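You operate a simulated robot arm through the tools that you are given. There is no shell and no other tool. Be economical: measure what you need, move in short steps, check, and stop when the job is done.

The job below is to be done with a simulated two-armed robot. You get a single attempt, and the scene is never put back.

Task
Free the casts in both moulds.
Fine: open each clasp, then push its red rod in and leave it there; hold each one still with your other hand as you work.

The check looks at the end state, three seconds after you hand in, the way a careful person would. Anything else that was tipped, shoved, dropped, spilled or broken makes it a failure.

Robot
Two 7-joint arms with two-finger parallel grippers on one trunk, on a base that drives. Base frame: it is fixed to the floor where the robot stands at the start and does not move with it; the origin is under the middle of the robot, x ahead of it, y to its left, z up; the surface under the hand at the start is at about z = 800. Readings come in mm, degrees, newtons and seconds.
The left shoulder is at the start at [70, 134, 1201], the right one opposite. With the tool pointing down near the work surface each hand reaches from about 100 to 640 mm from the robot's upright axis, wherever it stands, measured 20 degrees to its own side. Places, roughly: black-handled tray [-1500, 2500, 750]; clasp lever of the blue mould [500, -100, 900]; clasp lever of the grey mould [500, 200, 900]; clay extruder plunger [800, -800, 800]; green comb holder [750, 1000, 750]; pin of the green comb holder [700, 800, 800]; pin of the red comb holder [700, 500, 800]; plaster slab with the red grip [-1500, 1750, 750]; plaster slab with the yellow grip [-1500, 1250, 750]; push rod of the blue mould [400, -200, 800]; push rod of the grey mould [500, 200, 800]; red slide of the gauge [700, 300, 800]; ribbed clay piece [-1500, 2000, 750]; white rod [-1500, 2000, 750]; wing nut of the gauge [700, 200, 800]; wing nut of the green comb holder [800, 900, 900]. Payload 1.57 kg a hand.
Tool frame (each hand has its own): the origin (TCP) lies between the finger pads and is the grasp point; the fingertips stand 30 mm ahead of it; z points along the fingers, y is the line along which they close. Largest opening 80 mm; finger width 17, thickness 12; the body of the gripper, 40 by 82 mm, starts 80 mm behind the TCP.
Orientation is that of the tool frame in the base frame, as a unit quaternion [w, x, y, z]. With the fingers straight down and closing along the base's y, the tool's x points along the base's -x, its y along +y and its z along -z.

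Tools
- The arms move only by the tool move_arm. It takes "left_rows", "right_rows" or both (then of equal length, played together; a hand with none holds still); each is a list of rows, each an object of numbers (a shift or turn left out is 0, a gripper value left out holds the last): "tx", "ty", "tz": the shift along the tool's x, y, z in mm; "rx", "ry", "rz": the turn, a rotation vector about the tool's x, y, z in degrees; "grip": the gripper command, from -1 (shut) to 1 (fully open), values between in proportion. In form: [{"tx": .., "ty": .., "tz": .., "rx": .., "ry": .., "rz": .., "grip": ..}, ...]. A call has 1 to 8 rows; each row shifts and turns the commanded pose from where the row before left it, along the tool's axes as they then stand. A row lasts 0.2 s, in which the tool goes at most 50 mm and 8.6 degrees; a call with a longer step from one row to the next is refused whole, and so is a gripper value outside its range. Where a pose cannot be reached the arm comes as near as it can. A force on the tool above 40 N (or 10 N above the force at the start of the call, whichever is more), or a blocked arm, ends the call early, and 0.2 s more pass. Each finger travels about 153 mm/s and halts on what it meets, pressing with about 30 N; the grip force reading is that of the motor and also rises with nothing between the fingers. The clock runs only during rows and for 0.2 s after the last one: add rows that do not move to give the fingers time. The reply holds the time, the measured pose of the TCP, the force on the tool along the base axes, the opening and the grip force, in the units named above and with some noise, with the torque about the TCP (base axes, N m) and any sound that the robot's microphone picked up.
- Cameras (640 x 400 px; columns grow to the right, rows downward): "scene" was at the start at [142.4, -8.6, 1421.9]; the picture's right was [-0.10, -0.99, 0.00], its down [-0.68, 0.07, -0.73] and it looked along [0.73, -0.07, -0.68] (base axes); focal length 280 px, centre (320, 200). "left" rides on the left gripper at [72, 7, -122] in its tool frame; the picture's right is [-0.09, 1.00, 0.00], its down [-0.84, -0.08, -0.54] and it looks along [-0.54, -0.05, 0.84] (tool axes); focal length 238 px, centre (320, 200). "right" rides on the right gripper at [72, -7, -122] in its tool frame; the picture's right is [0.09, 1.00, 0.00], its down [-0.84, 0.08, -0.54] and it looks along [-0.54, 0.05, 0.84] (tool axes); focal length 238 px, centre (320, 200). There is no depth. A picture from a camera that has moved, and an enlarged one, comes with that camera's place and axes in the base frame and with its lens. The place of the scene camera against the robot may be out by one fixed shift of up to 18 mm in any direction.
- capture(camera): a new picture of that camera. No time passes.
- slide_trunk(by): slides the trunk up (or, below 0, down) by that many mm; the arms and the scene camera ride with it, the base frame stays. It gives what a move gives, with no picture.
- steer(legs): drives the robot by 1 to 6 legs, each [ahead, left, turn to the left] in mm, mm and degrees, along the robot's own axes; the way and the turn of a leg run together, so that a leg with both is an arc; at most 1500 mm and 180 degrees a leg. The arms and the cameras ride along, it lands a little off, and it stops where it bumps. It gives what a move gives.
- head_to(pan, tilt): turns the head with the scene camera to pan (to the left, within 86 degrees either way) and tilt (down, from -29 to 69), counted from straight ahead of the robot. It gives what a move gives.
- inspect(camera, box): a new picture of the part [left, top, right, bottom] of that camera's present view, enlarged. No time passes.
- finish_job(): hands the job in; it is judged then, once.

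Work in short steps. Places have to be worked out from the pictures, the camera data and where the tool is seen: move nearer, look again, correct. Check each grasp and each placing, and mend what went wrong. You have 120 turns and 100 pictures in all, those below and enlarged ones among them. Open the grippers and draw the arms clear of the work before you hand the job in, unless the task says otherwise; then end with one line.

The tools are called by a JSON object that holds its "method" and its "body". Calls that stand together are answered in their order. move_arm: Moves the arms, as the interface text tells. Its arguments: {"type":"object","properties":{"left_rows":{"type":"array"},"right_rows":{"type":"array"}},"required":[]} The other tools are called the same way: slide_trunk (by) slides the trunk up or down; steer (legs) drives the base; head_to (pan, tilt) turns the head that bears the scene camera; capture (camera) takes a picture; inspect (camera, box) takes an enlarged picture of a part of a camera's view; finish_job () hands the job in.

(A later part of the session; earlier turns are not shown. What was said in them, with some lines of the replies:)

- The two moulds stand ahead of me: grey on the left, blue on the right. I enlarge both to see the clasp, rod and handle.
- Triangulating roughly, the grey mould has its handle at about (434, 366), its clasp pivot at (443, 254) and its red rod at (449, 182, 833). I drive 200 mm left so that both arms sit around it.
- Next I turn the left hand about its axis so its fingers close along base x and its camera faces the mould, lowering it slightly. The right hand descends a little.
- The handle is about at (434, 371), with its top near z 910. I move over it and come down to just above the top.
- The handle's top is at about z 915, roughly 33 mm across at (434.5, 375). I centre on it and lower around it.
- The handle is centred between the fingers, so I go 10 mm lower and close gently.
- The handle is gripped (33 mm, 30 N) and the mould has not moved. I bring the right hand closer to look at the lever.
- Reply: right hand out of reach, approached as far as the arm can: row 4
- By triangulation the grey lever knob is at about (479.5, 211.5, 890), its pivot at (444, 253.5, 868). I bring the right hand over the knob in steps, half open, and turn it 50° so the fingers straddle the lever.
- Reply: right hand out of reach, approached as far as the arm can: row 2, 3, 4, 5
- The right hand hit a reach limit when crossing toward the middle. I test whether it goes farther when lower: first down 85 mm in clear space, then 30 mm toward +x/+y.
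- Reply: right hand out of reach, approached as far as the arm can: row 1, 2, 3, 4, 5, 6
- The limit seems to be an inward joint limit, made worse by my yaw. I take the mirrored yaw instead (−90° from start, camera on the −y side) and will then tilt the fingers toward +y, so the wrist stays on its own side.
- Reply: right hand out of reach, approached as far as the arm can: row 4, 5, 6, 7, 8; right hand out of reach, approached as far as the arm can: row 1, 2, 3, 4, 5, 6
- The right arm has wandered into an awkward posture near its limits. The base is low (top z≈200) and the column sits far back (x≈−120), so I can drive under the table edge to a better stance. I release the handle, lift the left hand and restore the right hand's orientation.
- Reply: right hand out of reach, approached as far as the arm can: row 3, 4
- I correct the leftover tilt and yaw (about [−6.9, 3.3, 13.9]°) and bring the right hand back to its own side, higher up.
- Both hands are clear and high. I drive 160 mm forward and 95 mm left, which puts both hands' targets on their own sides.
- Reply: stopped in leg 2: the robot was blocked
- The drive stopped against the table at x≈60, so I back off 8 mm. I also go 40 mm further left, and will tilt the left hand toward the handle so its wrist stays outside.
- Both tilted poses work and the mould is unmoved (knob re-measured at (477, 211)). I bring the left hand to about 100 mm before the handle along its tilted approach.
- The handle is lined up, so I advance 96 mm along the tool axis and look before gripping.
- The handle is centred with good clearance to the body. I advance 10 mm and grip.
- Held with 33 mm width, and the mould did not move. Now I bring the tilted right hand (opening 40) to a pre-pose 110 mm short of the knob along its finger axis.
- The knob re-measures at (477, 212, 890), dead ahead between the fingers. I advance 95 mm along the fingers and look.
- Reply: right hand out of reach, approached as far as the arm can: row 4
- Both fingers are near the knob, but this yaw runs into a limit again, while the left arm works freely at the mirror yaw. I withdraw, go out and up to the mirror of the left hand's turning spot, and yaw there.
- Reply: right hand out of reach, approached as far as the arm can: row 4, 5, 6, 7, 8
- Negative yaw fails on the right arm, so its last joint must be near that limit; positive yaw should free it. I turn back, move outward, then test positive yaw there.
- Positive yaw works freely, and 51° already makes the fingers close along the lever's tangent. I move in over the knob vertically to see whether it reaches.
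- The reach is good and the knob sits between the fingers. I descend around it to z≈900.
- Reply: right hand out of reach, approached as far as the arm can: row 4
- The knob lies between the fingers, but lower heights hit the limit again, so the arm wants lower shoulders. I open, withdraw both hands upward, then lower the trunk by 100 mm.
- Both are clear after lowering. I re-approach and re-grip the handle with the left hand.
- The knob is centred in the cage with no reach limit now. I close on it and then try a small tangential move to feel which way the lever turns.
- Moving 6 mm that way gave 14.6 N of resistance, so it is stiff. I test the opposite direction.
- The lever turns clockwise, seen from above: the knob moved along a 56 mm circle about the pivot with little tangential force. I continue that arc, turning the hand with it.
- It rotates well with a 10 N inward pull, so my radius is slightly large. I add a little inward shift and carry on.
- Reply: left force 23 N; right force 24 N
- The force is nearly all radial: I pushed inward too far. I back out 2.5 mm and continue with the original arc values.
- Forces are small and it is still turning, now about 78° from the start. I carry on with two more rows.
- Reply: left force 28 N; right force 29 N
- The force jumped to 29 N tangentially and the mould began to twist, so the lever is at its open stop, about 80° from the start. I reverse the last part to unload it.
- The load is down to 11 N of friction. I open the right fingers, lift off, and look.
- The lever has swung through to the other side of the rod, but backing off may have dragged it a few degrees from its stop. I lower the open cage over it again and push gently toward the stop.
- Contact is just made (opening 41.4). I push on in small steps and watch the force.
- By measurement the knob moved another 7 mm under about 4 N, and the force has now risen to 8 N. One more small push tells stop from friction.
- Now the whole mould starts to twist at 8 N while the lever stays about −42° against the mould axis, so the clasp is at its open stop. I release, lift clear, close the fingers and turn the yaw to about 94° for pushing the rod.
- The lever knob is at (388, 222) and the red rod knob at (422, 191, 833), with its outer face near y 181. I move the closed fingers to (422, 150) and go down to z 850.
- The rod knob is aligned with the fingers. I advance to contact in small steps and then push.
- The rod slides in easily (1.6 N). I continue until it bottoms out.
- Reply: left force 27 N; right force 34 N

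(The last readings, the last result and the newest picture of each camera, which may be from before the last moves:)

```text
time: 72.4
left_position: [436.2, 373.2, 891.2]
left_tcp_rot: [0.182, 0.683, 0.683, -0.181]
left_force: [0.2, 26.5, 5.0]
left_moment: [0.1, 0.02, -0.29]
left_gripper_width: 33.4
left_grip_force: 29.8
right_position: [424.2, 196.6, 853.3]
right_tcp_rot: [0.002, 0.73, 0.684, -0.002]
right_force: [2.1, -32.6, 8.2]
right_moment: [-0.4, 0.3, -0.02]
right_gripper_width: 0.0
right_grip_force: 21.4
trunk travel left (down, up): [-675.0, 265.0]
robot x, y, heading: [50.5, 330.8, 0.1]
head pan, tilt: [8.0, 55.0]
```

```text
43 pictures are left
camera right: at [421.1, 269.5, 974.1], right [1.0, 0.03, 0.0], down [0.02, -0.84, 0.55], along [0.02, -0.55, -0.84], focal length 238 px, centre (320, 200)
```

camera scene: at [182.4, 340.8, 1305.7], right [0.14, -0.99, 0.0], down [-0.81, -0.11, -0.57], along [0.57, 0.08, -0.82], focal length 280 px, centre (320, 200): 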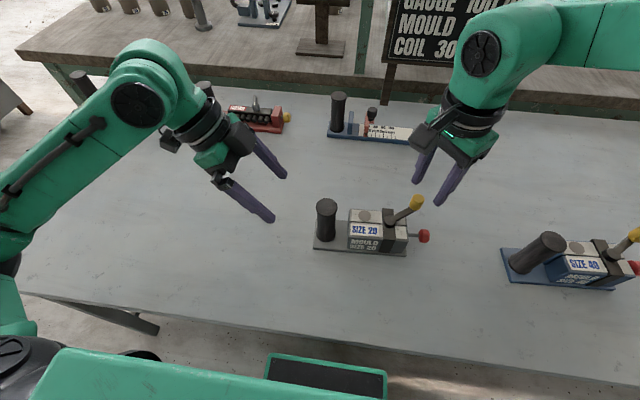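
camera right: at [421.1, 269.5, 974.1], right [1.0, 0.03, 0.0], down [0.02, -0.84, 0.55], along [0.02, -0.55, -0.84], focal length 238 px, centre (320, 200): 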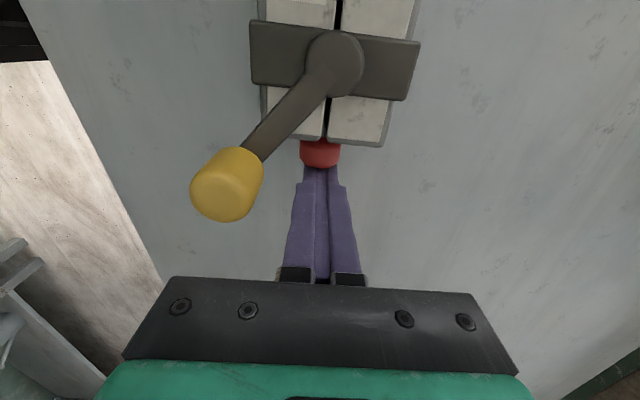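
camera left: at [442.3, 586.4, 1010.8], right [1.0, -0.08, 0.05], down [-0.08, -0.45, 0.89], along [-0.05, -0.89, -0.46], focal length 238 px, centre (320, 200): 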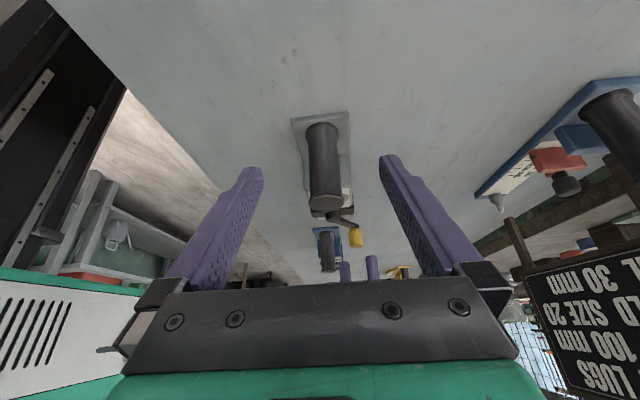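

The rod is bottomed out: 33 N, with the red knob against the body. I back off and check that it stays in.

{"method": "move_arm", "body": {"right_rows": [{"tx": -5}, {"tx": -20}, {"tx": -20}, {}, {}]}}

{"method": "capture", "body": {"camera": "right"}}

{"method": "inspect", "body": {"camera": "scene", "box": [290, 170, 450, 270]}}

```text
time: 73.6
left_position: [436.3, 372.4, 891.2]
left_tcp_rot: [0.183, 0.683, 0.682, -0.185]
left_force: [-1.6, -1.0, 0.3]
left_moment: [-0.45, 0.29, -0.14]
left_gripper_width: 33.3
left_grip_force: 30.0
right_position: [422.4, 153.0, 853.8]
right_tcp_rot: [0.002, 0.73, 0.684, 0.001]
right_force: [-0.2, -0.5, 0.9]
right_moment: [-0.04, -0.02, 0.02]
right_gripper_width: 0.0
right_grip_force: 21.3
trunk travel left (down, up): [-675.0, 265.0]
robot x, y, heading: [49.3, 329.8, -0.1]
head pan, tilt: [8.0, 55.0]
```

```text
42 pictures are left
camera right: at [419.3, 224.7, 975.6], right [1.0, 0.03, 0.0], down [0.02, -0.84, 0.54], along [0.02, -0.54, -0.84], focal length 238 px, centre (320, 200)
```

right: 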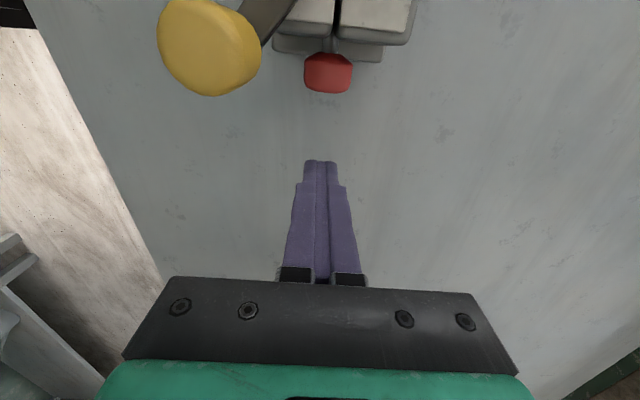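

```text
4.00 times, centred on (370, 220) of scene
camera zoom: at [182.2, 340.6, 1305.7], right [0.14, -0.99, 0.0], down [-0.81, -0.11, -0.57], along [0.57, 0.08, -0.82], focal length 1119 px, centre (120, 120)
```

zoom: 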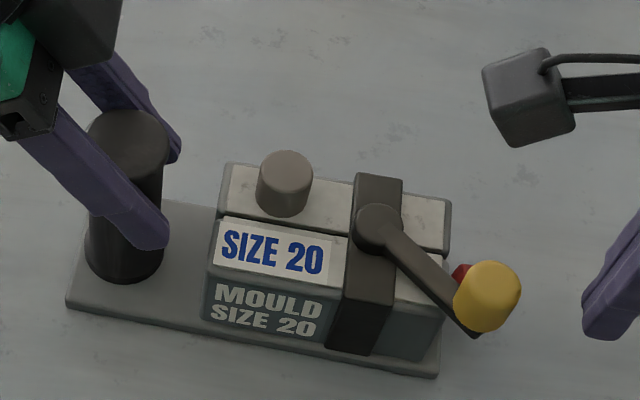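

The round plug popped up: the grey cast is freed and the rod stayed in. I lift the right hand, then gently twist the left hand back 8° to undo the mould's slight swing.

{"method": "move_arm", "body": {"right_rows": [{"tz": -40}, {"tz": -40}, {"tz": -30}]}}

{"method": "move_arm", "body": {"left_rows": [{"rx": -1, "rz": -1.73}, {"rx": -1, "rz": -1.73}, {"rx": -1, "rz": -1.73}, {"rx": -1, "rz": -1.73}, {}]}}

{"method": "inspect", "body": {"camera": "scene", "box": [290, 170, 450, 270]}}

```text
time: 74.4
left_position: [436.6, 373.8, 891.1]
left_tcp_rot: [0.183, 0.683, 0.683, -0.183]
left_force: [-1.2, -0.4, 2.1]
left_moment: [-0.66, 0.2, -0.03]
left_gripper_width: 33.3
left_grip_force: 30.1
right_position: [421.8, 151.6, 964.2]
right_tcp_rot: [0.0, 0.728, 0.685, 0.0]
right_force: [-0.3, -0.2, -1.0]
right_moment: [0.02, 0.03, 0.01]
right_gripper_width: 0.1
right_grip_force: 21.5
trunk travel left (down, up): [-675.0, 265.0]
robot x, y, heading: [53.2, 329.9, -0.1]
head pan, tilt: [8.0, 55.0]
```

```text
time: 75.6
left_position: [434.8, 374.1, 890.0]
left_tcp_rot: [0.195, 0.634, 0.729, -0.17]
left_force: [-2.0, 0.0, 1.1]
left_moment: [-0.54, -0.09, -0.38]
left_gripper_width: 33.3
left_grip_force: 29.9
right_position: [423.0, 152.9, 963.4]
right_tcp_rot: [0.001, 0.73, 0.684, 0.0]
right_force: [0.6, -0.6, 0.6]
right_moment: [-0.03, 0.03, -0.02]
right_gripper_width: 0.0
right_grip_force: 21.4
trunk travel left (down, up): [-675.0, 265.0]
robot x, y, heading: [50.5, 328.2, 0.1]
head pan, tilt: [8.0, 55.0]
```

```text
4.00 times, centred on (370, 220) of scene
camera zoom: at [181.9, 340.8, 1305.7], right [0.14, -0.99, 0.0], down [-0.81, -0.11, -0.57], along [0.57, 0.08, -0.82], focal length 1119 px, centre (120, 120)
```

zoom: 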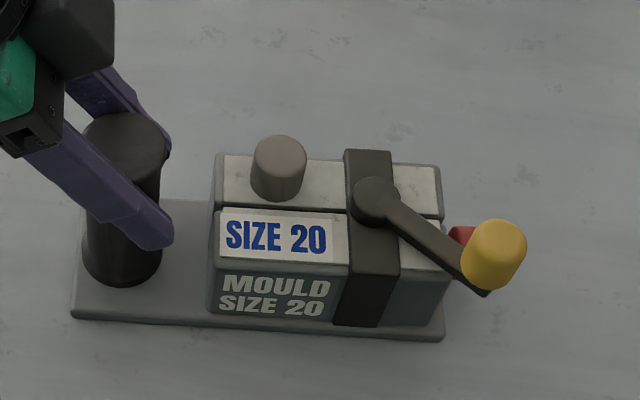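

The mould is back square, with the clasp open, rod in and plug up. I release the left hand, withdraw upward and raise the right as well.

{"method": "move_arm", "body": {"left_rows": [{"grip": 0.5}, {"grip": 1}, {"tz": -30}, {"tz": -40}, {"tz": -40}, {"tz": -40}, {"tz": -30}], "right_rows": [{"tz": -20}, {"tz": -30}, {"tz": -30}, {"tz": -20}, {}, {}, {}]}}

{"method": "inspect", "body": {"camera": "scene", "box": [290, 170, 450, 270]}}

{"method": "steer", "body": {"legs": [[-5, -369, 0]]}}

{"method": "capture", "body": {"camera": "scene"}}

{"method": "capture", "body": {"camera": "left"}}

{"method": "capture", "body": {"camera": "right"}}

```text
time: 77.2
left_position: [424.4, 463.2, 1044.8]
left_tcp_rot: [0.194, 0.635, 0.728, -0.171]
left_force: [0.8, -0.1, 0.5]
left_moment: [-0.04, 0.0, -0.01]
left_gripper_width: 79.9
left_grip_force: 0.1
right_position: [422.6, 154.2, 1062.5]
right_tcp_rot: [0.001, 0.729, 0.685, 0.001]
right_force: [-0.5, 0.5, 0.5]
right_moment: [0.02, 0.02, -0.01]
right_gripper_width: 0.1
right_grip_force: 21.1
trunk travel left (down, up): [-675.0, 265.0]
robot x, y, heading: [49.7, 330.8, -0.2]
head pan, tilt: [8.0, 55.0]
```

```text
4.00 times, centred on (370, 220) of scene
camera zoom: at [182.4, 341.0, 1305.6], right [0.14, -0.99, 0.0], down [-0.81, -0.11, -0.57], along [0.57, 0.08, -0.82], focal length 1119 px, centre (120, 120)
```

zoom: 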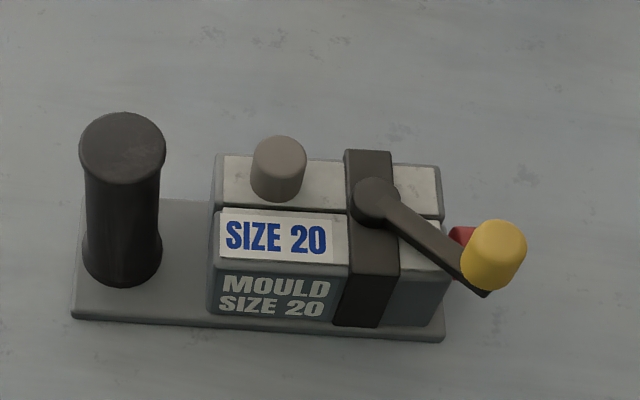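

```text
time: 79.6
left_position: [418.5, 85.4, 1044.5]
left_tcp_rot: [0.194, 0.636, 0.727, -0.171]
left_force: [-0.1, -1.1, 0.5]
left_moment: [-0.03, 0.01, 0.02]
left_gripper_width: 80.1
left_grip_force: 0.0
right_position: [416.2, -223.6, 1062.4]
right_tcp_rot: [0.001, 0.731, 0.682, 0.0]
right_force: [0.3, 0.1, -0.6]
right_moment: [-0.02, 0.01, -0.02]
right_gripper_width: 0.1
right_grip_force: 21.3
trunk travel left (down, up): [-675.0, 265.0]
robot x, y, heading: [45.5, -47.3, -0.2]
head pan, tilt: [8.0, 55.0]
```

```text
38 pictures are left
camera scene: at [176.6, -36.2, 1305.6], right [0.13, -0.99, 0.0], down [-0.81, -0.11, -0.57], along [0.57, 0.08, -0.82], focal length 280 px, centre (320, 200)
```

scene: 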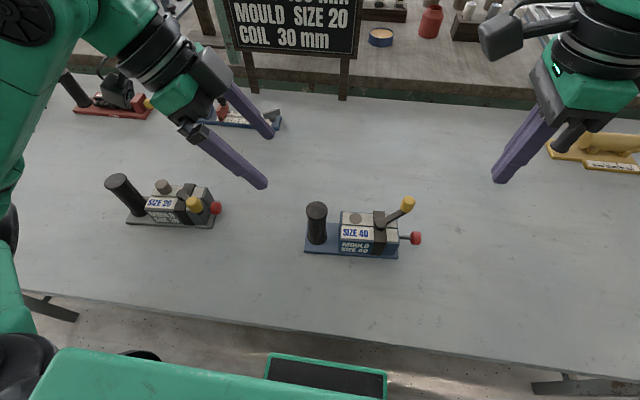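

```text
37 pictures are left
camera left: at [408.9, 208.5, 1112.9], right [1.0, 0.05, 0.05], down [-0.01, -0.46, 0.89], along [0.07, -0.89, -0.46], focal length 238 px, centre (320, 200)
```

left: 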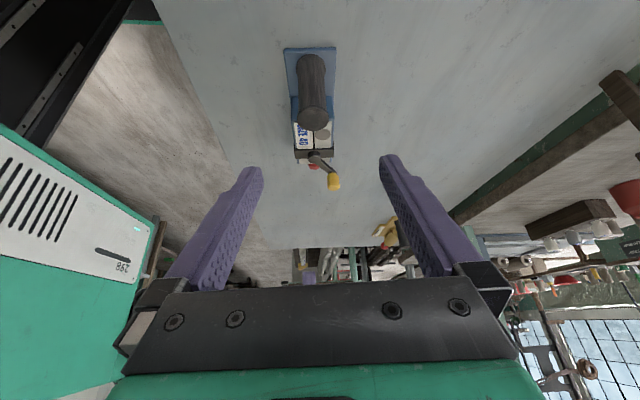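

```text
36 pictures are left
camera right: at [413.2, -151.8, 1184.9], right [1.0, 0.02, 0.0], down [0.02, -0.84, 0.54], along [0.01, -0.54, -0.84], focal length 238 px, centre (320, 200)
```

right: 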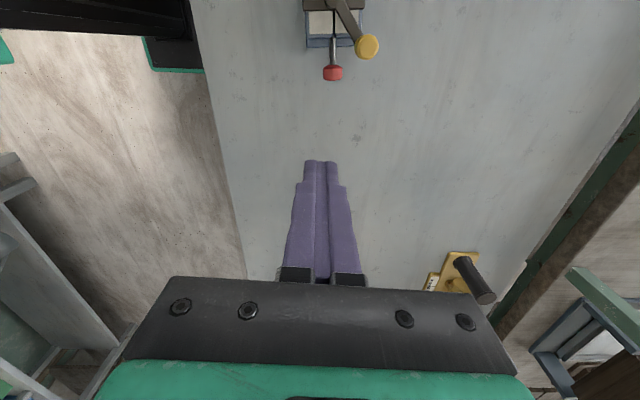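

The blue handle is at about (421.5, 11). I undo the left twist and advance along its axis toward the handle, then look.

{"method": "move_arm", "body": {"left_rows": [{"rx": 4, "rz": 6.93}, {"tx": 13, "ty": 3}, {"tz": 40}, {"tz": 40}]}}

{"method": "capture", "body": {"camera": "left"}}

```text
time: 80.6
left_position: [421.5, 55.0, 968.2]
left_tcp_rot: [0.183, 0.685, 0.681, -0.184]
left_force: [0.3, -0.2, -0.1]
left_moment: [-0.01, -0.01, 0.0]
left_gripper_width: 80.0
left_grip_force: 0.1
right_position: [417.2, -224.0, 1062.8]
right_tcp_rot: [0.0, 0.731, 0.683, 0.0]
right_force: [1.1, -0.5, 0.1]
right_moment: [0.01, 0.01, 0.02]
right_gripper_width: 0.1
right_grip_force: 21.4
trunk travel left (down, up): [-675.0, 265.0]
robot x, y, heading: [47.2, -47.1, -0.3]
head pan, tilt: [8.0, 55.0]
```

```text
35 pictures are left
camera left: at [429.6, 178.8, 1037.7], right [1.0, -0.08, 0.05], down [-0.08, -0.45, 0.89], along [-0.05, -0.89, -0.46], focal length 238 px, centre (320, 200)
```

left: 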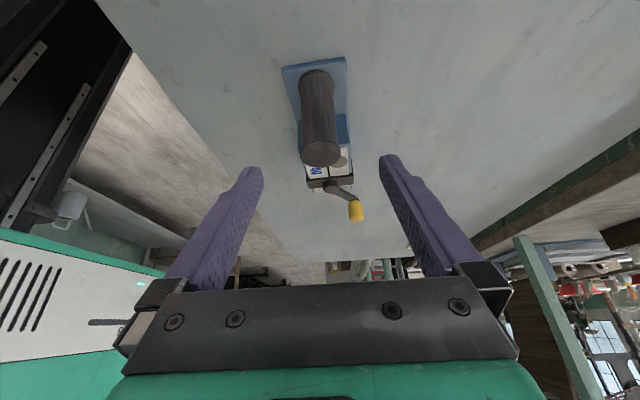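

The handle lies between the fingers, at about (423, 16). I advance the remaining 88 mm and grip it.

{"method": "move_arm", "body": {"left_rows": [{"tx": 4.9, "ty": 1.5, "tz": 18}, {"tz": 25}, {"tz": 25}, {"tz": 20}]}}

{"method": "inspect", "body": {"camera": "scene", "box": [280, 170, 440, 270]}}

{"method": "move_arm", "body": {"left_rows": [{"grip": -0.1}, {"grip": -0.3}, {"grip": -1}, {"grip": -1}]}}

```text
time: 81.6
left_position: [422.8, 14.9, 889.4]
left_tcp_rot: [0.182, 0.685, 0.681, -0.184]
left_force: [-0.2, 0.2, -1.0]
left_moment: [-0.01, -0.02, 0.0]
left_gripper_width: 79.7
left_grip_force: 0.0
right_position: [416.4, -224.3, 1063.2]
right_tcp_rot: [0.0, 0.731, 0.682, 0.0]
right_force: [0.4, 0.0, -0.7]
right_moment: [-0.02, 0.01, 0.03]
right_gripper_width: 0.2
right_grip_force: 21.5
trunk travel left (down, up): [-675.0, 265.0]
robot x, y, heading: [43.8, -45.4, -0.1]
head pan, tilt: [8.0, 55.0]
```

```text
4.00 times, centred on (360, 220) of scene
camera zoom: at [176.9, -37.1, 1305.6], right [0.13, -0.99, 0.0], down [-0.81, -0.11, -0.57], along [0.57, 0.08, -0.82], focal length 1119 px, centre (160, 120)
```

zoom: 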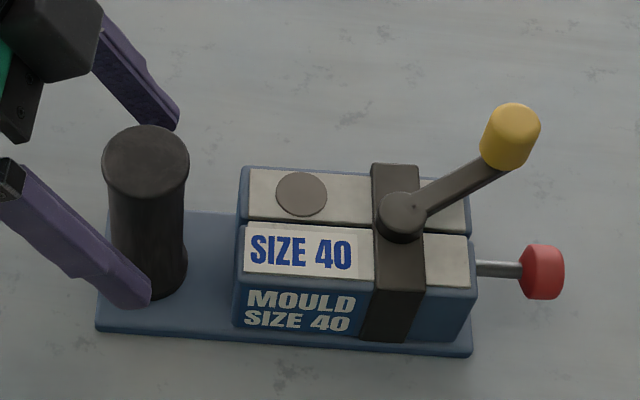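

```text
time: 82.6
left_position: [422.3, 16.1, 888.4]
left_tcp_rot: [0.181, 0.685, 0.681, -0.184]
left_force: [-1.1, 0.0, 0.0]
left_moment: [-0.13, -0.07, -0.07]
left_gripper_width: 33.0
left_grip_force: 30.2
right_position: [416.8, -224.8, 1062.6]
right_tcp_rot: [0.002, 0.73, 0.683, 0.0]
right_force: [-0.5, 0.5, -1.1]
right_moment: [-0.02, 0.01, -0.02]
right_gripper_width: 0.0
right_grip_force: 21.9
trunk travel left (down, up): [-675.0, 265.0]
robot x, y, heading: [41.9, -46.7, -0.3]
head pan, tilt: [8.0, 55.0]
```

The blue handle is gripped (33 mm). I turn the right hand back to yaw 51°, open it to 40, and move over the blue lever knob at about (461.5, −151).

{"method": "move_arm", "body": {"right_rows": [{"rz": -8.5, "grip": 0}, {"rz": -8.5}, {"rz": -8.5}, {"rz": -8.5}, {"rz": -8.7}, {"tx": 10, "ty": 27, "tz": 20}, {"tx": 10, "ty": 27, "tz": 30}, {"tx": 9, "ty": 27, "tz": 30}]}}

{"method": "capture", "body": {"camera": "right"}}

```text
refused: row 5 steps farther than a row can; nothing moved
```

```text
33 pictures are left
camera right: at [413.1, -152.4, 1184.8], right [1.0, 0.02, 0.0], down [0.02, -0.84, 0.54], along [0.01, -0.54, -0.84], focal length 238 px, centre (320, 200)
```

right: 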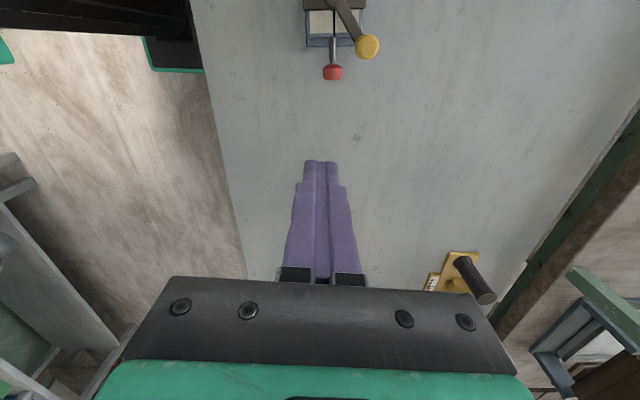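

One row was over the turn limit, so I repeat with 8.5° steps.

{"method": "move_arm", "body": {"right_rows": [{"rz": -8.5, "grip": 0}, {"rz": -8.5}, {"rz": -8.5}, {"rz": -8.5}, {"rz": -8.5}, {"tx": 10, "ty": 27, "tz": 20}, {"tx": 10, "ty": 27, "tz": 30}, {"tx": 9, "ty": 27, "tz": 30}]}}

{"method": "capture", "body": {"camera": "right"}}

```text
time: 84.4
left_position: [423.9, 16.3, 888.9]
left_tcp_rot: [0.183, 0.684, 0.681, -0.184]
left_force: [0.9, -0.1, 0.1]
left_moment: [-0.04, -0.13, 0.04]
left_gripper_width: 32.9
left_grip_force: 29.7
right_position: [461.8, -151.9, 981.8]
right_tcp_rot: [0.0, 0.434, 0.901, 0.0]
right_force: [0.0, 0.7, -0.6]
right_moment: [0.0, -0.01, 0.02]
right_gripper_width: 40.0
right_grip_force: 0.1
trunk travel left (down, up): [-675.0, 265.0]
robot x, y, heading: [50.7, -47.0, -0.2]
head pan, tilt: [8.0, 55.0]
```

```text
32 pictures are left
camera right: at [410.8, -99.0, 1103.9], right [0.72, 0.69, 0.0], down [0.58, -0.61, 0.54], along [0.38, -0.39, -0.84], focal length 238 px, centre (320, 200)
```

right: 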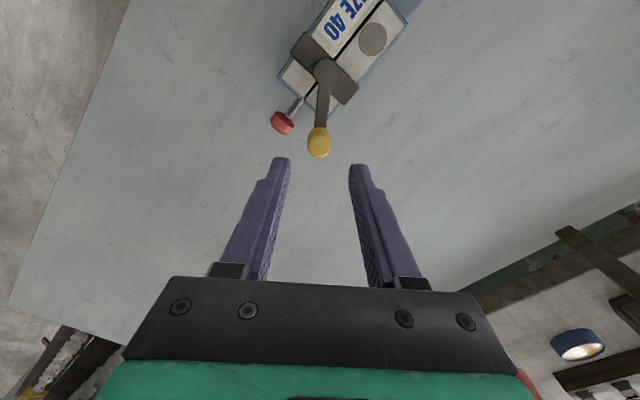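

The knob is at (460.7, −152) and the hub at (427, −108), the same geometry as the grey one. I descend around the knob and grip it.

{"method": "move_arm", "body": {"right_rows": [{"tz": 25}, {"tz": 25}, {"tz": 20}, {"tz": 11}, {"grip": -0.4}, {"grip": -1}, {"grip": -1}]}}

{"method": "capture", "body": {"camera": "right"}}

```text
time: 86.0
left_position: [423.5, 16.4, 888.8]
left_tcp_rot: [0.183, 0.684, 0.682, -0.184]
left_force: [1.6, 6.0, 1.3]
left_moment: [-0.4, 0.05, 0.42]
left_gripper_width: 33.0
left_grip_force: 29.4
right_position: [461.3, -150.5, 900.5]
right_tcp_rot: [0.0, 0.434, 0.901, -0.001]
right_force: [-2.3, -4.5, 0.2]
right_moment: [0.09, -0.15, 0.1]
right_gripper_width: 21.0
right_grip_force: 30.0
trunk travel left (down, up): [-675.0, 265.0]
robot x, y, heading: [43.9, -47.2, -0.4]
head pan, tilt: [8.0, 55.0]
```

```text
31 pictures are left
camera right: at [409.9, -98.7, 1022.6], right [0.72, 0.69, 0.0], down [0.58, -0.6, 0.54], along [0.38, -0.39, -0.84], focal length 238 px, centre (320, 200)
```

right: 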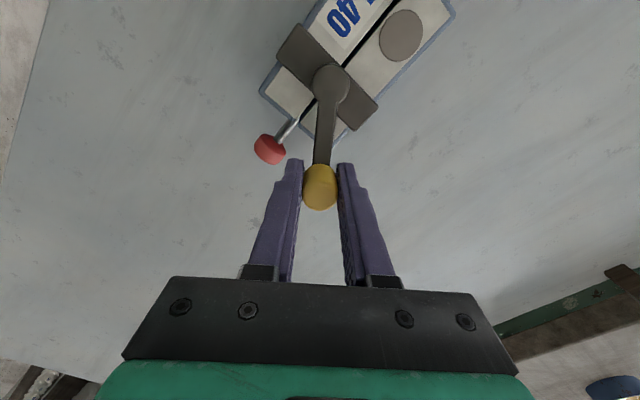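

Gripped at 21 mm. I turn the lever clockwise along the 55 mm arc in checked batches.

{"method": "move_arm", "body": {"right_rows": [{"tx": 0.5, "ty": -7.7, "rz": 8}, {"tx": 0.5, "ty": -7.7, "rz": 8}, {"tx": 0.5, "ty": -7.7, "rz": 8}, {}]}}

{"method": "inspect", "body": {"camera": "scene", "box": [280, 170, 440, 270]}}

```text
time: 87.0
left_position: [423.2, 14.9, 889.2]
left_tcp_rot: [0.183, 0.685, 0.681, -0.185]
left_force: [1.3, -7.8, 4.2]
left_moment: [-0.53, -0.32, -0.02]
left_gripper_width: 32.9
left_grip_force: 30.0
right_position: [440.7, -161.3, 901.3]
right_tcp_rot: [0.0, 0.612, 0.791, 0.0]
right_force: [0.2, 8.4, -3.9]
right_moment: [-0.4, 0.17, -0.11]
right_gripper_width: 21.1
right_grip_force: 29.6
trunk travel left (down, up): [-675.0, 265.0]
robot x, y, heading: [44.4, -44.3, -0.1]
head pan, tilt: [8.0, 55.0]
```

```text
4.00 times, centred on (360, 220) of scene
camera zoom: at [177.5, -37.0, 1305.5], right [0.13, -0.99, 0.0], down [-0.81, -0.11, -0.57], along [0.57, 0.08, -0.82], focal length 1119 px, centre (160, 120)
```

zoom: 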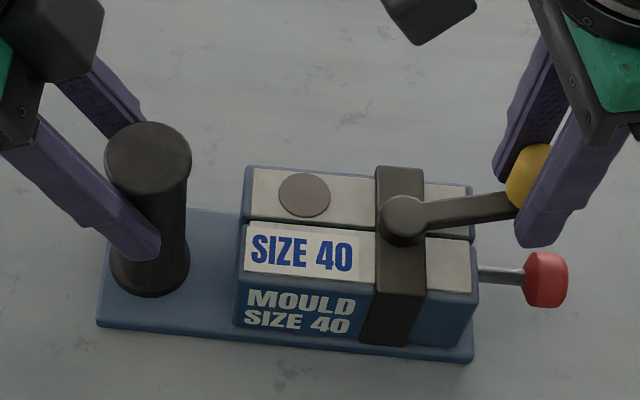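

It is turning with an 8 N inward pull. I correct 1.5 mm inward and go on for 24° more.

{"method": "move_arm", "body": {"right_rows": [{"tx": 1.3, "ty": -7.6, "rz": 8}, {"tx": 0.8, "ty": -7.6, "rz": 8}, {"tx": 0.5, "ty": -7.6, "rz": 8}, {}]}}

{"method": "move_arm", "body": {"right_rows": [{"tx": 0.4, "ty": -7.6, "rz": 8}, {}]}}

{"method": "inspect", "body": {"camera": "scene", "box": [280, 170, 440, 270]}}

```text
time: 88.0
left_position: [423.6, 15.5, 889.0]
left_tcp_rot: [0.181, 0.685, 0.681, -0.184]
left_force: [-1.7, 1.0, 5.1]
left_moment: [-0.58, -0.12, -0.08]
left_gripper_width: 33.0
left_grip_force: 29.7
right_position: [417.1, -162.5, 900.4]
right_tcp_rot: [0.002, 0.763, 0.646, 0.0]
right_force: [1.4, -1.0, -2.5]
right_moment: [-0.21, 0.31, -0.04]
right_gripper_width: 21.3
right_grip_force: 30.3
trunk travel left (down, up): [-675.0, 265.0]
robot x, y, heading: [45.5, -48.0, -0.2]
head pan, tilt: [8.0, 55.0]
```

```text
time: 88.6
left_position: [423.2, 15.3, 889.0]
left_tcp_rot: [0.182, 0.684, 0.682, -0.183]
left_force: [-0.1, 7.9, 4.1]
left_moment: [0.16, -0.12, -0.16]
left_gripper_width: 32.8
left_grip_force: 30.1
right_position: [410.3, -159.9, 901.5]
right_tcp_rot: [0.001, 0.806, 0.592, 0.001]
right_force: [1.9, -11.1, 0.5]
right_moment: [0.17, 0.24, -0.22]
right_gripper_width: 21.1
right_grip_force: 30.2
trunk travel left (down, up): [-675.0, 265.0]
robot x, y, heading: [44.3, -46.6, -0.5]
head pan, tilt: [8.0, 55.0]
```

```text
4.00 times, centred on (360, 220) of scene
camera zoom: at [176.2, -37.8, 1305.8], right [0.13, -0.99, 0.0], down [-0.81, -0.11, -0.57], along [0.57, 0.08, -0.82], focal length 1119 px, centre (160, 120)
```

zoom: 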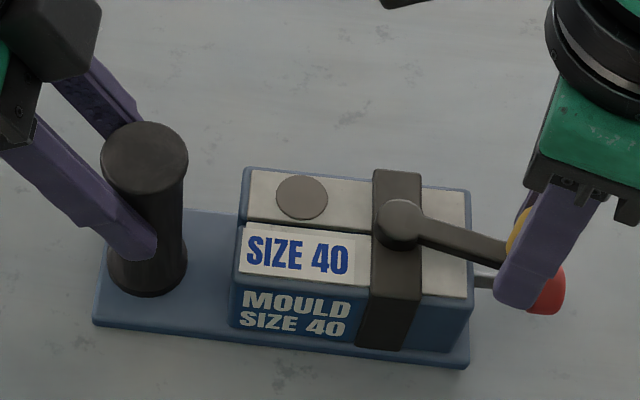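

About 55° have been turned. I relieve the inward push a little and continue.

{"method": "move_arm", "body": {"right_rows": [{"tx": -0.8, "ty": -7.6, "rz": 8}, {"tx": 0.4, "ty": -7.6, "rz": 8}, {}]}}

{"method": "inspect", "body": {"camera": "scene", "box": [280, 170, 440, 270]}}

```text
time: 89.4
left_position: [422.0, 15.3, 889.2]
left_tcp_rot: [0.181, 0.684, 0.682, -0.184]
left_force: [1.6, 10.5, 0.7]
left_moment: [0.61, 0.01, 0.16]
left_gripper_width: 33.0
left_grip_force: 30.1
right_position: [396.9, -154.8, 902.1]
right_tcp_rot: [0.001, 0.881, 0.474, 0.0]
right_force: [-1.9, -11.3, 1.3]
right_moment: [-0.09, -0.28, -0.2]
right_gripper_width: 21.0
right_grip_force: 30.2
trunk travel left (down, up): [-675.0, 265.0]
robot x, y, heading: [42.4, -45.9, -0.4]
head pan, tilt: [8.0, 55.0]
```

```text
4.00 times, centred on (360, 220) of scene
camera zoom: at [176.1, -37.6, 1305.7], right [0.13, -0.99, 0.0], down [-0.81, -0.11, -0.57], along [0.57, 0.08, -0.82], focal length 1119 px, centre (160, 120)
```

zoom: 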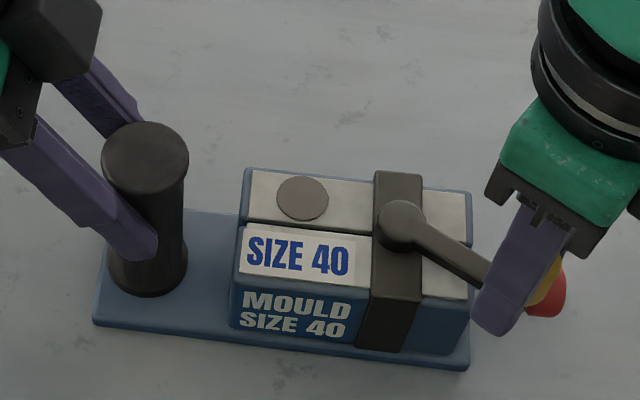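

70° turned, with only about 4.5 N tangential. I go one more row.

{"method": "move_arm", "body": {"right_rows": [{"tx": -1}, {"tx": 0.4, "ty": -5.7, "rz": 6}, {}]}}

{"method": "move_arm", "body": {"right_rows": [{"tx": 0.2, "ty": -3.8, "rz": 4}, {}]}}

{"method": "inspect", "body": {"camera": "scene", "box": [280, 170, 440, 270]}}

```text
time: 90.2
left_position: [423.4, 15.8, 888.7]
left_tcp_rot: [0.183, 0.684, 0.681, -0.185]
left_force: [0.7, 7.0, 2.9]
left_moment: [-0.33, 0.37, 0.16]
left_gripper_width: 32.9
left_grip_force: 29.9
right_position: [391.4, -152.7, 902.9]
right_tcp_rot: [0.002, 0.904, 0.427, -0.001]
right_force: [-1.6, -7.1, -1.9]
right_moment: [-0.32, -0.13, -0.15]
right_gripper_width: 21.2
right_grip_force: 29.7
trunk travel left (down, up): [-675.0, 265.0]
robot x, y, heading: [47.6, -43.8, -0.1]
head pan, tilt: [8.0, 55.0]
```

```text
time: 90.8
left_position: [423.0, 16.2, 888.4]
left_tcp_rot: [0.183, 0.684, 0.682, -0.184]
left_force: [1.7, 7.4, 2.7]
left_moment: [-0.22, 0.17, 0.11]
left_gripper_width: 32.7
left_grip_force: 30.1
right_position: [389.0, -150.2, 901.3]
right_tcp_rot: [0.0, 0.918, 0.396, 0.0]
right_force: [-1.1, -6.6, -0.8]
right_moment: [-0.42, -0.02, -0.22]
right_gripper_width: 21.0
right_grip_force: 30.4
trunk travel left (down, up): [-675.0, 265.0]
robot x, y, heading: [46.3, -43.6, -0.4]
head pan, tilt: [8.0, 55.0]
```

```text
4.00 times, centred on (360, 220) of scene
camera zoom: at [177.0, -37.2, 1305.6], right [0.13, -0.99, 0.0], down [-0.81, -0.11, -0.57], along [0.57, 0.08, -0.82], focal length 1119 px, centre (160, 120)
```

zoom: 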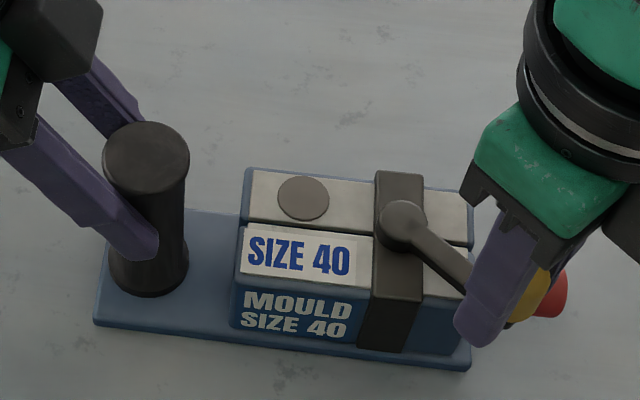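

It still moves freely, 79° now, with no twist of the mould. I continue in 4° steps until the stop shows.

{"method": "move_arm", "body": {"right_rows": [{"tx": 0.2, "ty": -3.8, "rz": 4}, {"tx": 0.2, "ty": -2, "rz": 2}, {}]}}

{"method": "inspect", "body": {"camera": "scene", "box": [280, 170, 440, 270]}}

```text
time: 91.6
left_position: [422.3, 16.2, 889.9]
left_tcp_rot: [0.18, 0.685, 0.682, -0.181]
left_force: [1.3, 22.0, 0.0]
left_moment: [0.78, -0.03, -0.22]
left_gripper_width: 33.1
left_grip_force: 30.6
right_position: [384.7, -145.7, 901.6]
right_tcp_rot: [0.001, 0.938, 0.347, 0.0]
right_force: [-3.2, -23.8, 7.0]
right_moment: [0.42, -0.06, -0.2]
right_gripper_width: 21.1
right_grip_force: 30.3
trunk travel left (down, up): [-675.0, 265.0]
robot x, y, heading: [47.1, -45.6, -0.3]
head pan, tilt: [8.0, 55.0]
```

```text
4.00 times, centred on (360, 220) of scene
camera zoom: at [175.6, -37.9, 1305.8], right [0.13, -0.99, 0.0], down [-0.81, -0.11, -0.57], along [0.57, 0.08, -0.82], focal length 1119 px, centre (160, 120)
```

zoom: 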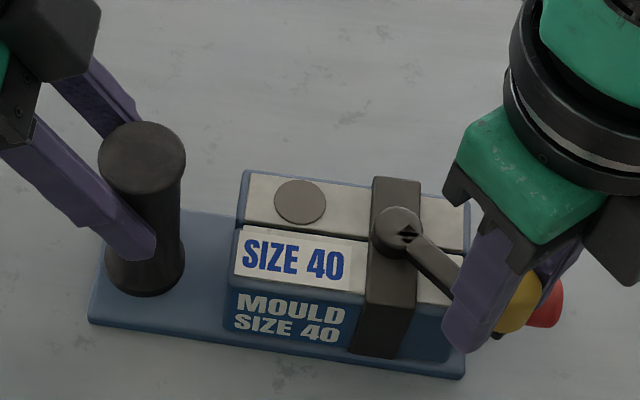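

The jump to 24 N marks the stop, so the clasp is open. I release directly, lift, and close the fingers for pushing, turning the yaw back toward 92°.

{"method": "move_arm", "body": {"right_rows": [{"grip": -0.2}, {"grip": 0}, {"tz": -30}, {"tz": -30}, {"tz": -30, "grip": -1}, {"rz": -8}, {"rz": -8}, {"rz": -8}]}}

{"method": "move_arm", "body": {"right_rows": [{"rz": -8}, {"rz": -8}, {"rz": -8}]}}

{"method": "capture", "body": {"camera": "right"}}

{"method": "inspect", "body": {"camera": "scene", "box": [280, 170, 440, 270]}}

```text
time: 93.4
left_position: [422.4, 15.8, 888.9]
left_tcp_rot: [0.182, 0.685, 0.682, -0.183]
left_force: [-1.5, -0.3, 0.0]
left_moment: [0.55, 0.02, 0.02]
left_gripper_width: 32.5
left_grip_force: 30.3
right_position: [383.3, -143.7, 992.0]
right_tcp_rot: [0.001, 0.845, 0.535, 0.0]
right_force: [0.0, -0.7, -0.7]
right_moment: [-0.01, 0.01, -0.05]
right_gripper_width: 0.0
right_grip_force: 21.3
trunk travel left (down, up): [-675.0, 265.0]
robot x, y, heading: [44.6, -47.7, -0.4]
head pan, tilt: [8.0, 55.0]
```

```text
time: 94.2
left_position: [423.5, 15.7, 889.8]
left_tcp_rot: [0.183, 0.685, 0.681, -0.184]
left_force: [-1.5, 0.3, 0.1]
left_moment: [0.54, -0.02, 0.02]
left_gripper_width: 32.9
left_grip_force: 30.0
right_position: [385.0, -145.0, 992.0]
right_tcp_rot: [0.001, 0.715, 0.699, 0.0]
right_force: [0.5, 0.6, -0.1]
right_moment: [0.01, 0.02, 0.0]
right_gripper_width: 0.0
right_grip_force: 21.7
trunk travel left (down, up): [-675.0, 265.0]
robot x, y, heading: [43.6, -46.5, -0.3]
head pan, tilt: [8.0, 55.0]
```

```text
25 pictures are left
camera right: at [378.4, -73.6, 1113.9], right [1.0, 0.07, 0.0], down [0.06, -0.84, 0.54], along [0.04, -0.54, -0.84], focal length 238 px, centre (320, 200)
```

right: 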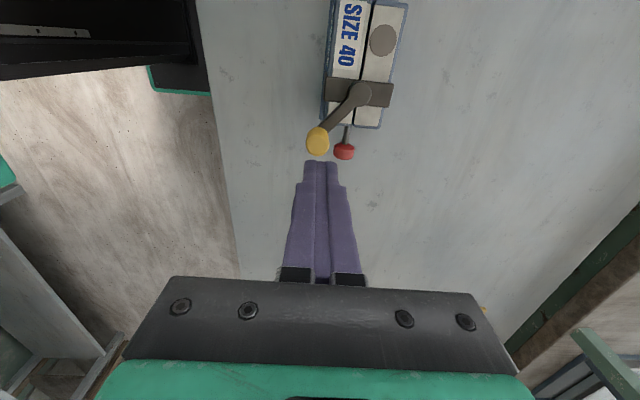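

```text
4.00 times, centred on (360, 220) of scene
camera zoom: at [176.7, -37.0, 1305.6], right [0.13, -0.99, 0.0], down [-0.81, -0.11, -0.57], along [0.57, 0.08, -0.82], focal length 1119 px, centre (160, 120)
```

zoom: 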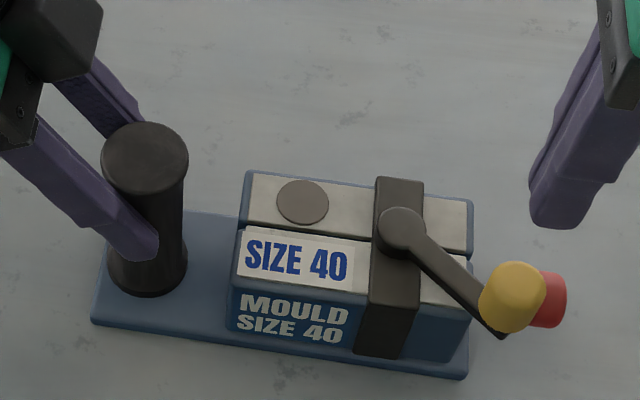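

The red knob is at (416, −178). I move the closed fingers to (416, −218) and descend to z 850.

{"method": "move_arm", "body": {"right_rows": [{"tx": -36, "ty": 16}, {"tx": -36.3, "ty": 16.7}, {"tz": 35}, {"tz": 35}, {"tz": 35}, {"tz": 35}]}}

{"method": "capture", "body": {"camera": "right"}}

```text
time: 95.6
left_position: [424.2, 16.0, 888.6]
left_tcp_rot: [0.182, 0.685, 0.681, -0.185]
left_force: [-0.4, -1.1, -0.2]
left_moment: [0.47, -0.11, -0.08]
left_gripper_width: 32.9
left_grip_force: 29.8
right_position: [415.2, -220.3, 851.0]
right_tcp_rot: [0.002, 0.715, 0.699, 0.0]
right_force: [-0.4, 0.6, 1.0]
right_moment: [-0.06, -0.01, 0.0]
right_gripper_width: 0.0
right_grip_force: 21.2
trunk travel left (down, up): [-675.0, 265.0]
robot x, y, heading: [46.1, -45.2, -0.3]
head pan, tilt: [8.0, 55.0]
```

```text
23 pictures are left
camera right: at [409.2, -147.3, 972.8], right [1.0, 0.07, 0.0], down [0.06, -0.84, 0.54], along [0.04, -0.54, -0.84], focal length 238 px, centre (320, 200)
```

right: 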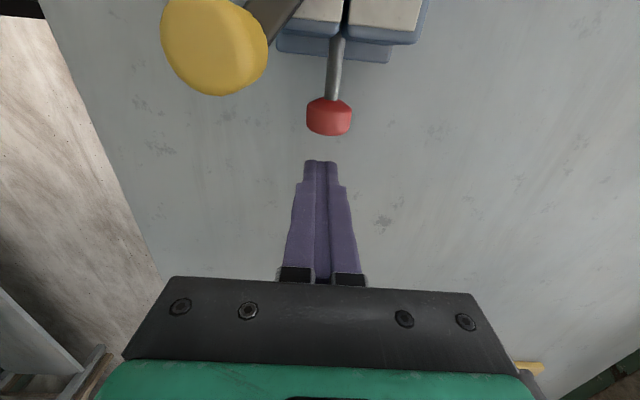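

The knob is about 4 mm toward +x, so I shift for that, then advance and push in small steps.

{"method": "move_arm", "body": {"right_rows": [{"tx": 8, "ty": 4}, {"tx": 8}, {"tx": 6}, {"tx": 4}, {"tx": 3}, {"tx": 3}, {"tx": 3}, {}]}}

{"method": "move_arm", "body": {"right_rows": [{"tx": 3}, {"tx": 3}, {"tx": 2}, {}]}}

{"method": "capture", "body": {"camera": "right"}}

```text
time: 97.4
left_position: [422.8, 17.3, 888.9]
left_tcp_rot: [0.182, 0.684, 0.682, -0.184]
left_force: [0.3, 1.8, 0.2]
left_moment: [0.63, -0.11, 0.08]
left_gripper_width: 32.8
left_grip_force: 29.6
right_position: [419.6, -182.9, 852.2]
right_tcp_rot: [0.0, 0.716, 0.699, 0.0]
right_force: [-0.7, -1.2, -0.3]
right_moment: [-0.07, -0.01, 0.02]
right_gripper_width: 0.0
right_grip_force: 21.1
trunk travel left (down, up): [-675.0, 265.0]
robot x, y, heading: [45.9, -49.5, -0.1]
head pan, tilt: [8.0, 55.0]
```

```text
time: 98.4
left_position: [422.9, 15.3, 887.6]
left_tcp_rot: [0.183, 0.685, 0.681, -0.184]
left_force: [0.3, 4.3, -1.1]
left_moment: [0.56, -0.06, 0.0]
left_gripper_width: 32.8
left_grip_force: 30.0
right_position: [420.7, -175.8, 852.4]
right_tcp_rot: [0.001, 0.716, 0.698, 0.0]
right_force: [-1.1, -5.2, -1.9]
right_moment: [-0.03, -0.01, 0.03]
right_gripper_width: 0.1
right_grip_force: 21.1
trunk travel left (down, up): [-675.0, 265.0]
robot x, y, heading: [44.2, -45.0, -0.1]
head pan, tilt: [8.0, 55.0]
```

```text
22 pictures are left
camera right: at [414.5, -103.7, 973.8], right [1.0, 0.07, 0.0], down [0.06, -0.84, 0.54], along [0.04, -0.54, -0.84], focal length 238 px, centre (320, 200)
```

right: 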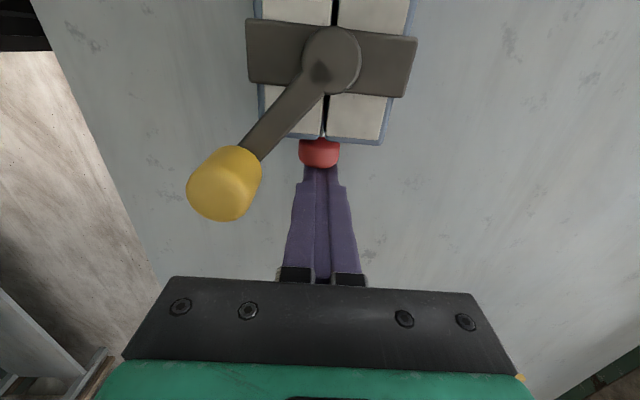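

The rod is nearly home at 5 N. I finish the push until it bottoms out.

{"method": "move_arm", "body": {"right_rows": [{"tx": 2}, {"tx": 2}, {"tx": 2}, {}]}}

{"method": "inspect", "body": {"camera": "scene", "box": [280, 170, 440, 270]}}

```text
time: 99.4
left_position: [423.0, 16.9, 889.4]
left_tcp_rot: [0.181, 0.684, 0.682, -0.181]
left_force: [0.9, 29.5, 5.0]
left_moment: [0.32, 0.13, -0.07]
left_gripper_width: 33.1
left_grip_force: 30.1
right_position: [420.4, -172.7, 852.1]
right_tcp_rot: [0.003, 0.715, 0.699, -0.002]
right_force: [-0.1, -33.2, 1.7]
right_moment: [-0.45, -0.4, 0.02]
right_gripper_width: 0.3
right_grip_force: 21.4
trunk travel left (down, up): [-675.0, 265.0]
robot x, y, heading: [46.8, -46.7, -0.5]
head pan, tilt: [8.0, 55.0]
```

```text
4.00 times, centred on (360, 220) of scene
camera zoom: at [176.0, -37.4, 1305.7], right [0.13, -0.99, 0.0], down [-0.81, -0.11, -0.57], along [0.57, 0.08, -0.82], focal length 1119 px, centre (160, 120)
```

zoom: 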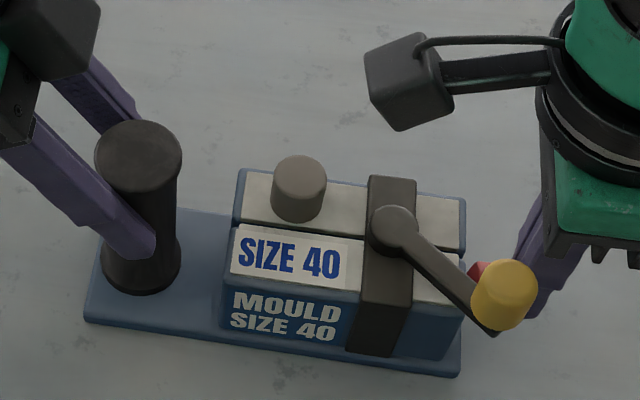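

The plug popped up on the blue mould, with 33 N at the end stop. I back the right hand off and lift it, then twist the left hand back about 4° to square the mould.

{"method": "move_arm", "body": {"right_rows": [{"tx": -6}, {"tx": -20}, {"tx": -20}, {"tz": -40}, {"tz": -40}, {"tz": -40}, {"tz": -30}]}}

{"method": "move_arm", "body": {"left_rows": [{"rx": -1, "rz": -1.73}, {"rx": -1, "rz": -1.73}, {"rx": -0.5, "rz": -0.87}, {}]}}

{"method": "move_arm", "body": {"left_rows": [{"grip": 0.5}, {"grip": 1}, {"tz": -30}, {"tz": -40}, {"tz": -40}, {"tz": -40}, {"tz": -30}]}}

{"method": "inspect", "body": {"camera": "scene", "box": [280, 170, 440, 270]}}

{"method": "capture", "body": {"camera": "scene"}}

{"method": "capture", "body": {"camera": "right"}}

```text
time: 101.0
left_position: [423.0, 16.1, 889.1]
left_tcp_rot: [0.182, 0.686, 0.68, -0.185]
left_force: [-0.9, 0.7, 0.1]
left_moment: [0.03, -0.02, -0.17]
left_gripper_width: 32.6
left_grip_force: 29.7
right_position: [417.6, -216.9, 1001.1]
right_tcp_rot: [0.0, 0.716, 0.698, -0.001]
right_force: [0.0, -0.4, 0.2]
right_moment: [-0.02, -0.01, 0.01]
right_gripper_width: 0.0
right_grip_force: 21.9
trunk travel left (down, up): [-675.0, 265.0]
robot x, y, heading: [44.3, -47.3, -0.3]
head pan, tilt: [8.0, 55.0]
```

```text
time: 102.0
left_position: [423.4, 15.3, 889.0]
left_tcp_rot: [0.19, 0.654, 0.711, -0.176]
left_force: [-0.2, 0.3, -0.3]
left_moment: [0.39, 0.02, -0.06]
left_gripper_width: 33.1
left_grip_force: 29.9
right_position: [417.5, -216.5, 1000.2]
right_tcp_rot: [0.001, 0.716, 0.699, -0.001]
right_force: [0.3, 0.7, -0.2]
right_moment: [0.0, 0.02, 0.02]
right_gripper_width: 0.0
right_grip_force: 20.9
trunk travel left (down, up): [-675.0, 265.0]
robot x, y, heading: [42.5, -44.6, -0.3]
head pan, tilt: [8.0, 55.0]
```

```text
time: 103.6
left_position: [416.8, 108.3, 1044.7]
left_tcp_rot: [0.19, 0.654, 0.71, -0.176]
left_force: [0.1, -0.3, 0.3]
left_moment: [0.04, -0.01, 0.0]
left_gripper_width: 79.9
left_grip_force: 0.2
right_position: [417.2, -216.8, 1001.3]
right_tcp_rot: [0.002, 0.716, 0.699, 0.001]
right_force: [1.0, 0.5, 0.1]
right_moment: [-0.01, 0.04, -0.01]
right_gripper_width: 0.0
right_grip_force: 21.4
trunk travel left (down, up): [-675.0, 265.0]
robot x, y, heading: [44.3, -45.1, -1.0]
head pan, tilt: [8.0, 55.0]
```

```text
4.00 times, centred on (360, 220) of scene
camera zoom: at [176.4, -36.7, 1305.6], right [0.13, -0.99, 0.0], down [-0.81, -0.11, -0.57], along [0.57, 0.08, -0.82], focal length 1119 px, centre (160, 120)
```

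zoom: 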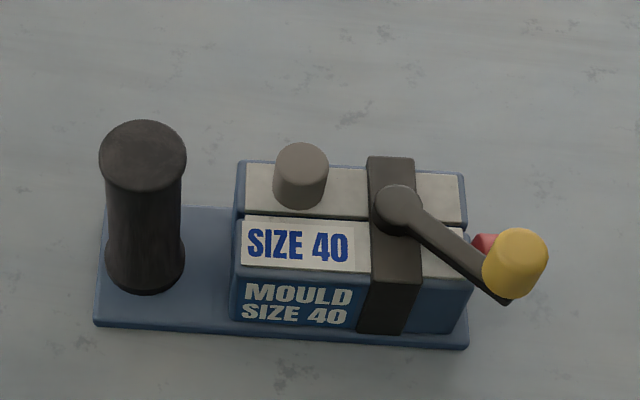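

```text
19 pictures are left
camera scene: at [176.4, -36.7, 1305.6], right [0.13, -0.99, 0.0], down [-0.81, -0.11, -0.57], along [0.57, 0.08, -0.82], focal length 280 px, centre (320, 200)
```

scene: 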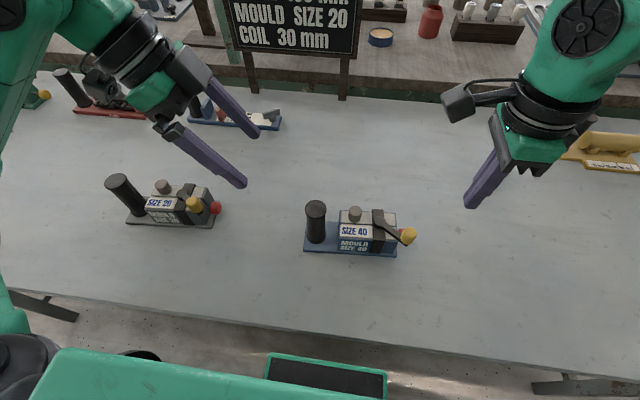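

```text
18 pictures are left
camera right: at [412.0, -144.1, 1123.5], right [1.0, 0.07, 0.0], down [0.06, -0.84, 0.54], along [0.04, -0.54, -0.84], focal length 238 px, centre (320, 200)
```

right: 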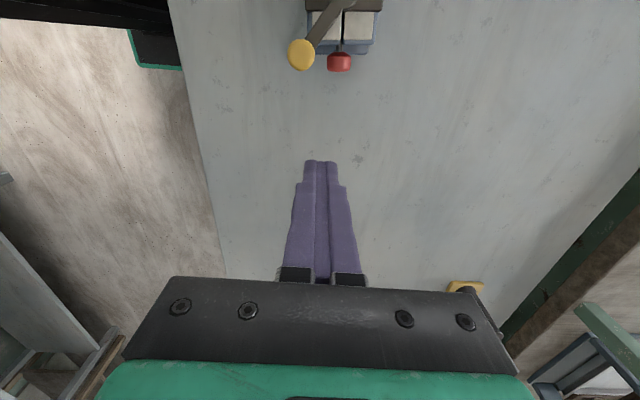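

Blue is done: plug up, rod in, clasp open. I take a last look at the grey mould and open the right gripper.

{"method": "inspect", "body": {"camera": "scene", "box": [90, 150, 250, 250]}}

{"method": "move_arm", "body": {"right_rows": [{"tz": -30, "grip": 0.5}, {"tz": -20, "grip": 1}, {"grip": 1}], "left_rows": [{}, {}, {}]}}

```text
4.00 times, centred on (170, 200) of scene
camera zoom: at [176.4, -36.7, 1305.6], right [0.13, -0.99, 0.0], down [-0.81, -0.11, -0.57], along [0.57, 0.08, -0.82], focal length 1119 px, centre (920, 200)
```

zoom: 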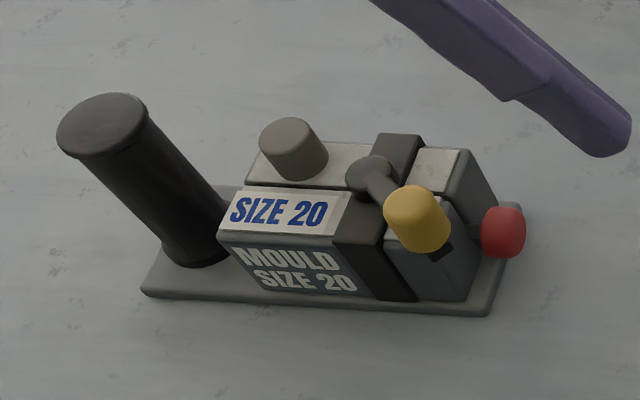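

```text
time: 104.4
left_position: [417.7, 107.3, 1043.8]
left_tcp_rot: [0.19, 0.654, 0.711, -0.176]
left_force: [0.1, -0.3, -0.2]
left_moment: [0.0, -0.03, 0.01]
left_gripper_width: 79.7
left_grip_force: 0.0
right_position: [417.2, -217.7, 1051.0]
right_tcp_rot: [0.0, 0.715, 0.699, 0.0]
right_force: [0.0, 0.2, -0.7]
right_moment: [0.03, 0.0, -0.02]
right_gripper_width: 80.2
right_grip_force: 0.0
trunk travel left (down, up): [-675.0, 265.0]
robot x, y, heading: [44.6, -47.3, -0.3]
head pan, tilt: [8.0, 55.0]
```

Both moulds show the clasp open, the rod in and the plug raised, and both hands are open and clear. I hand in.

{"method": "finish_job", "body": {}}

```text
The job is handed in.
```

Both casts are freed: on the grey and the blue mould the clasp is open at its stop, the red rod is pushed in and stayed there, and the round plug on top popped up.
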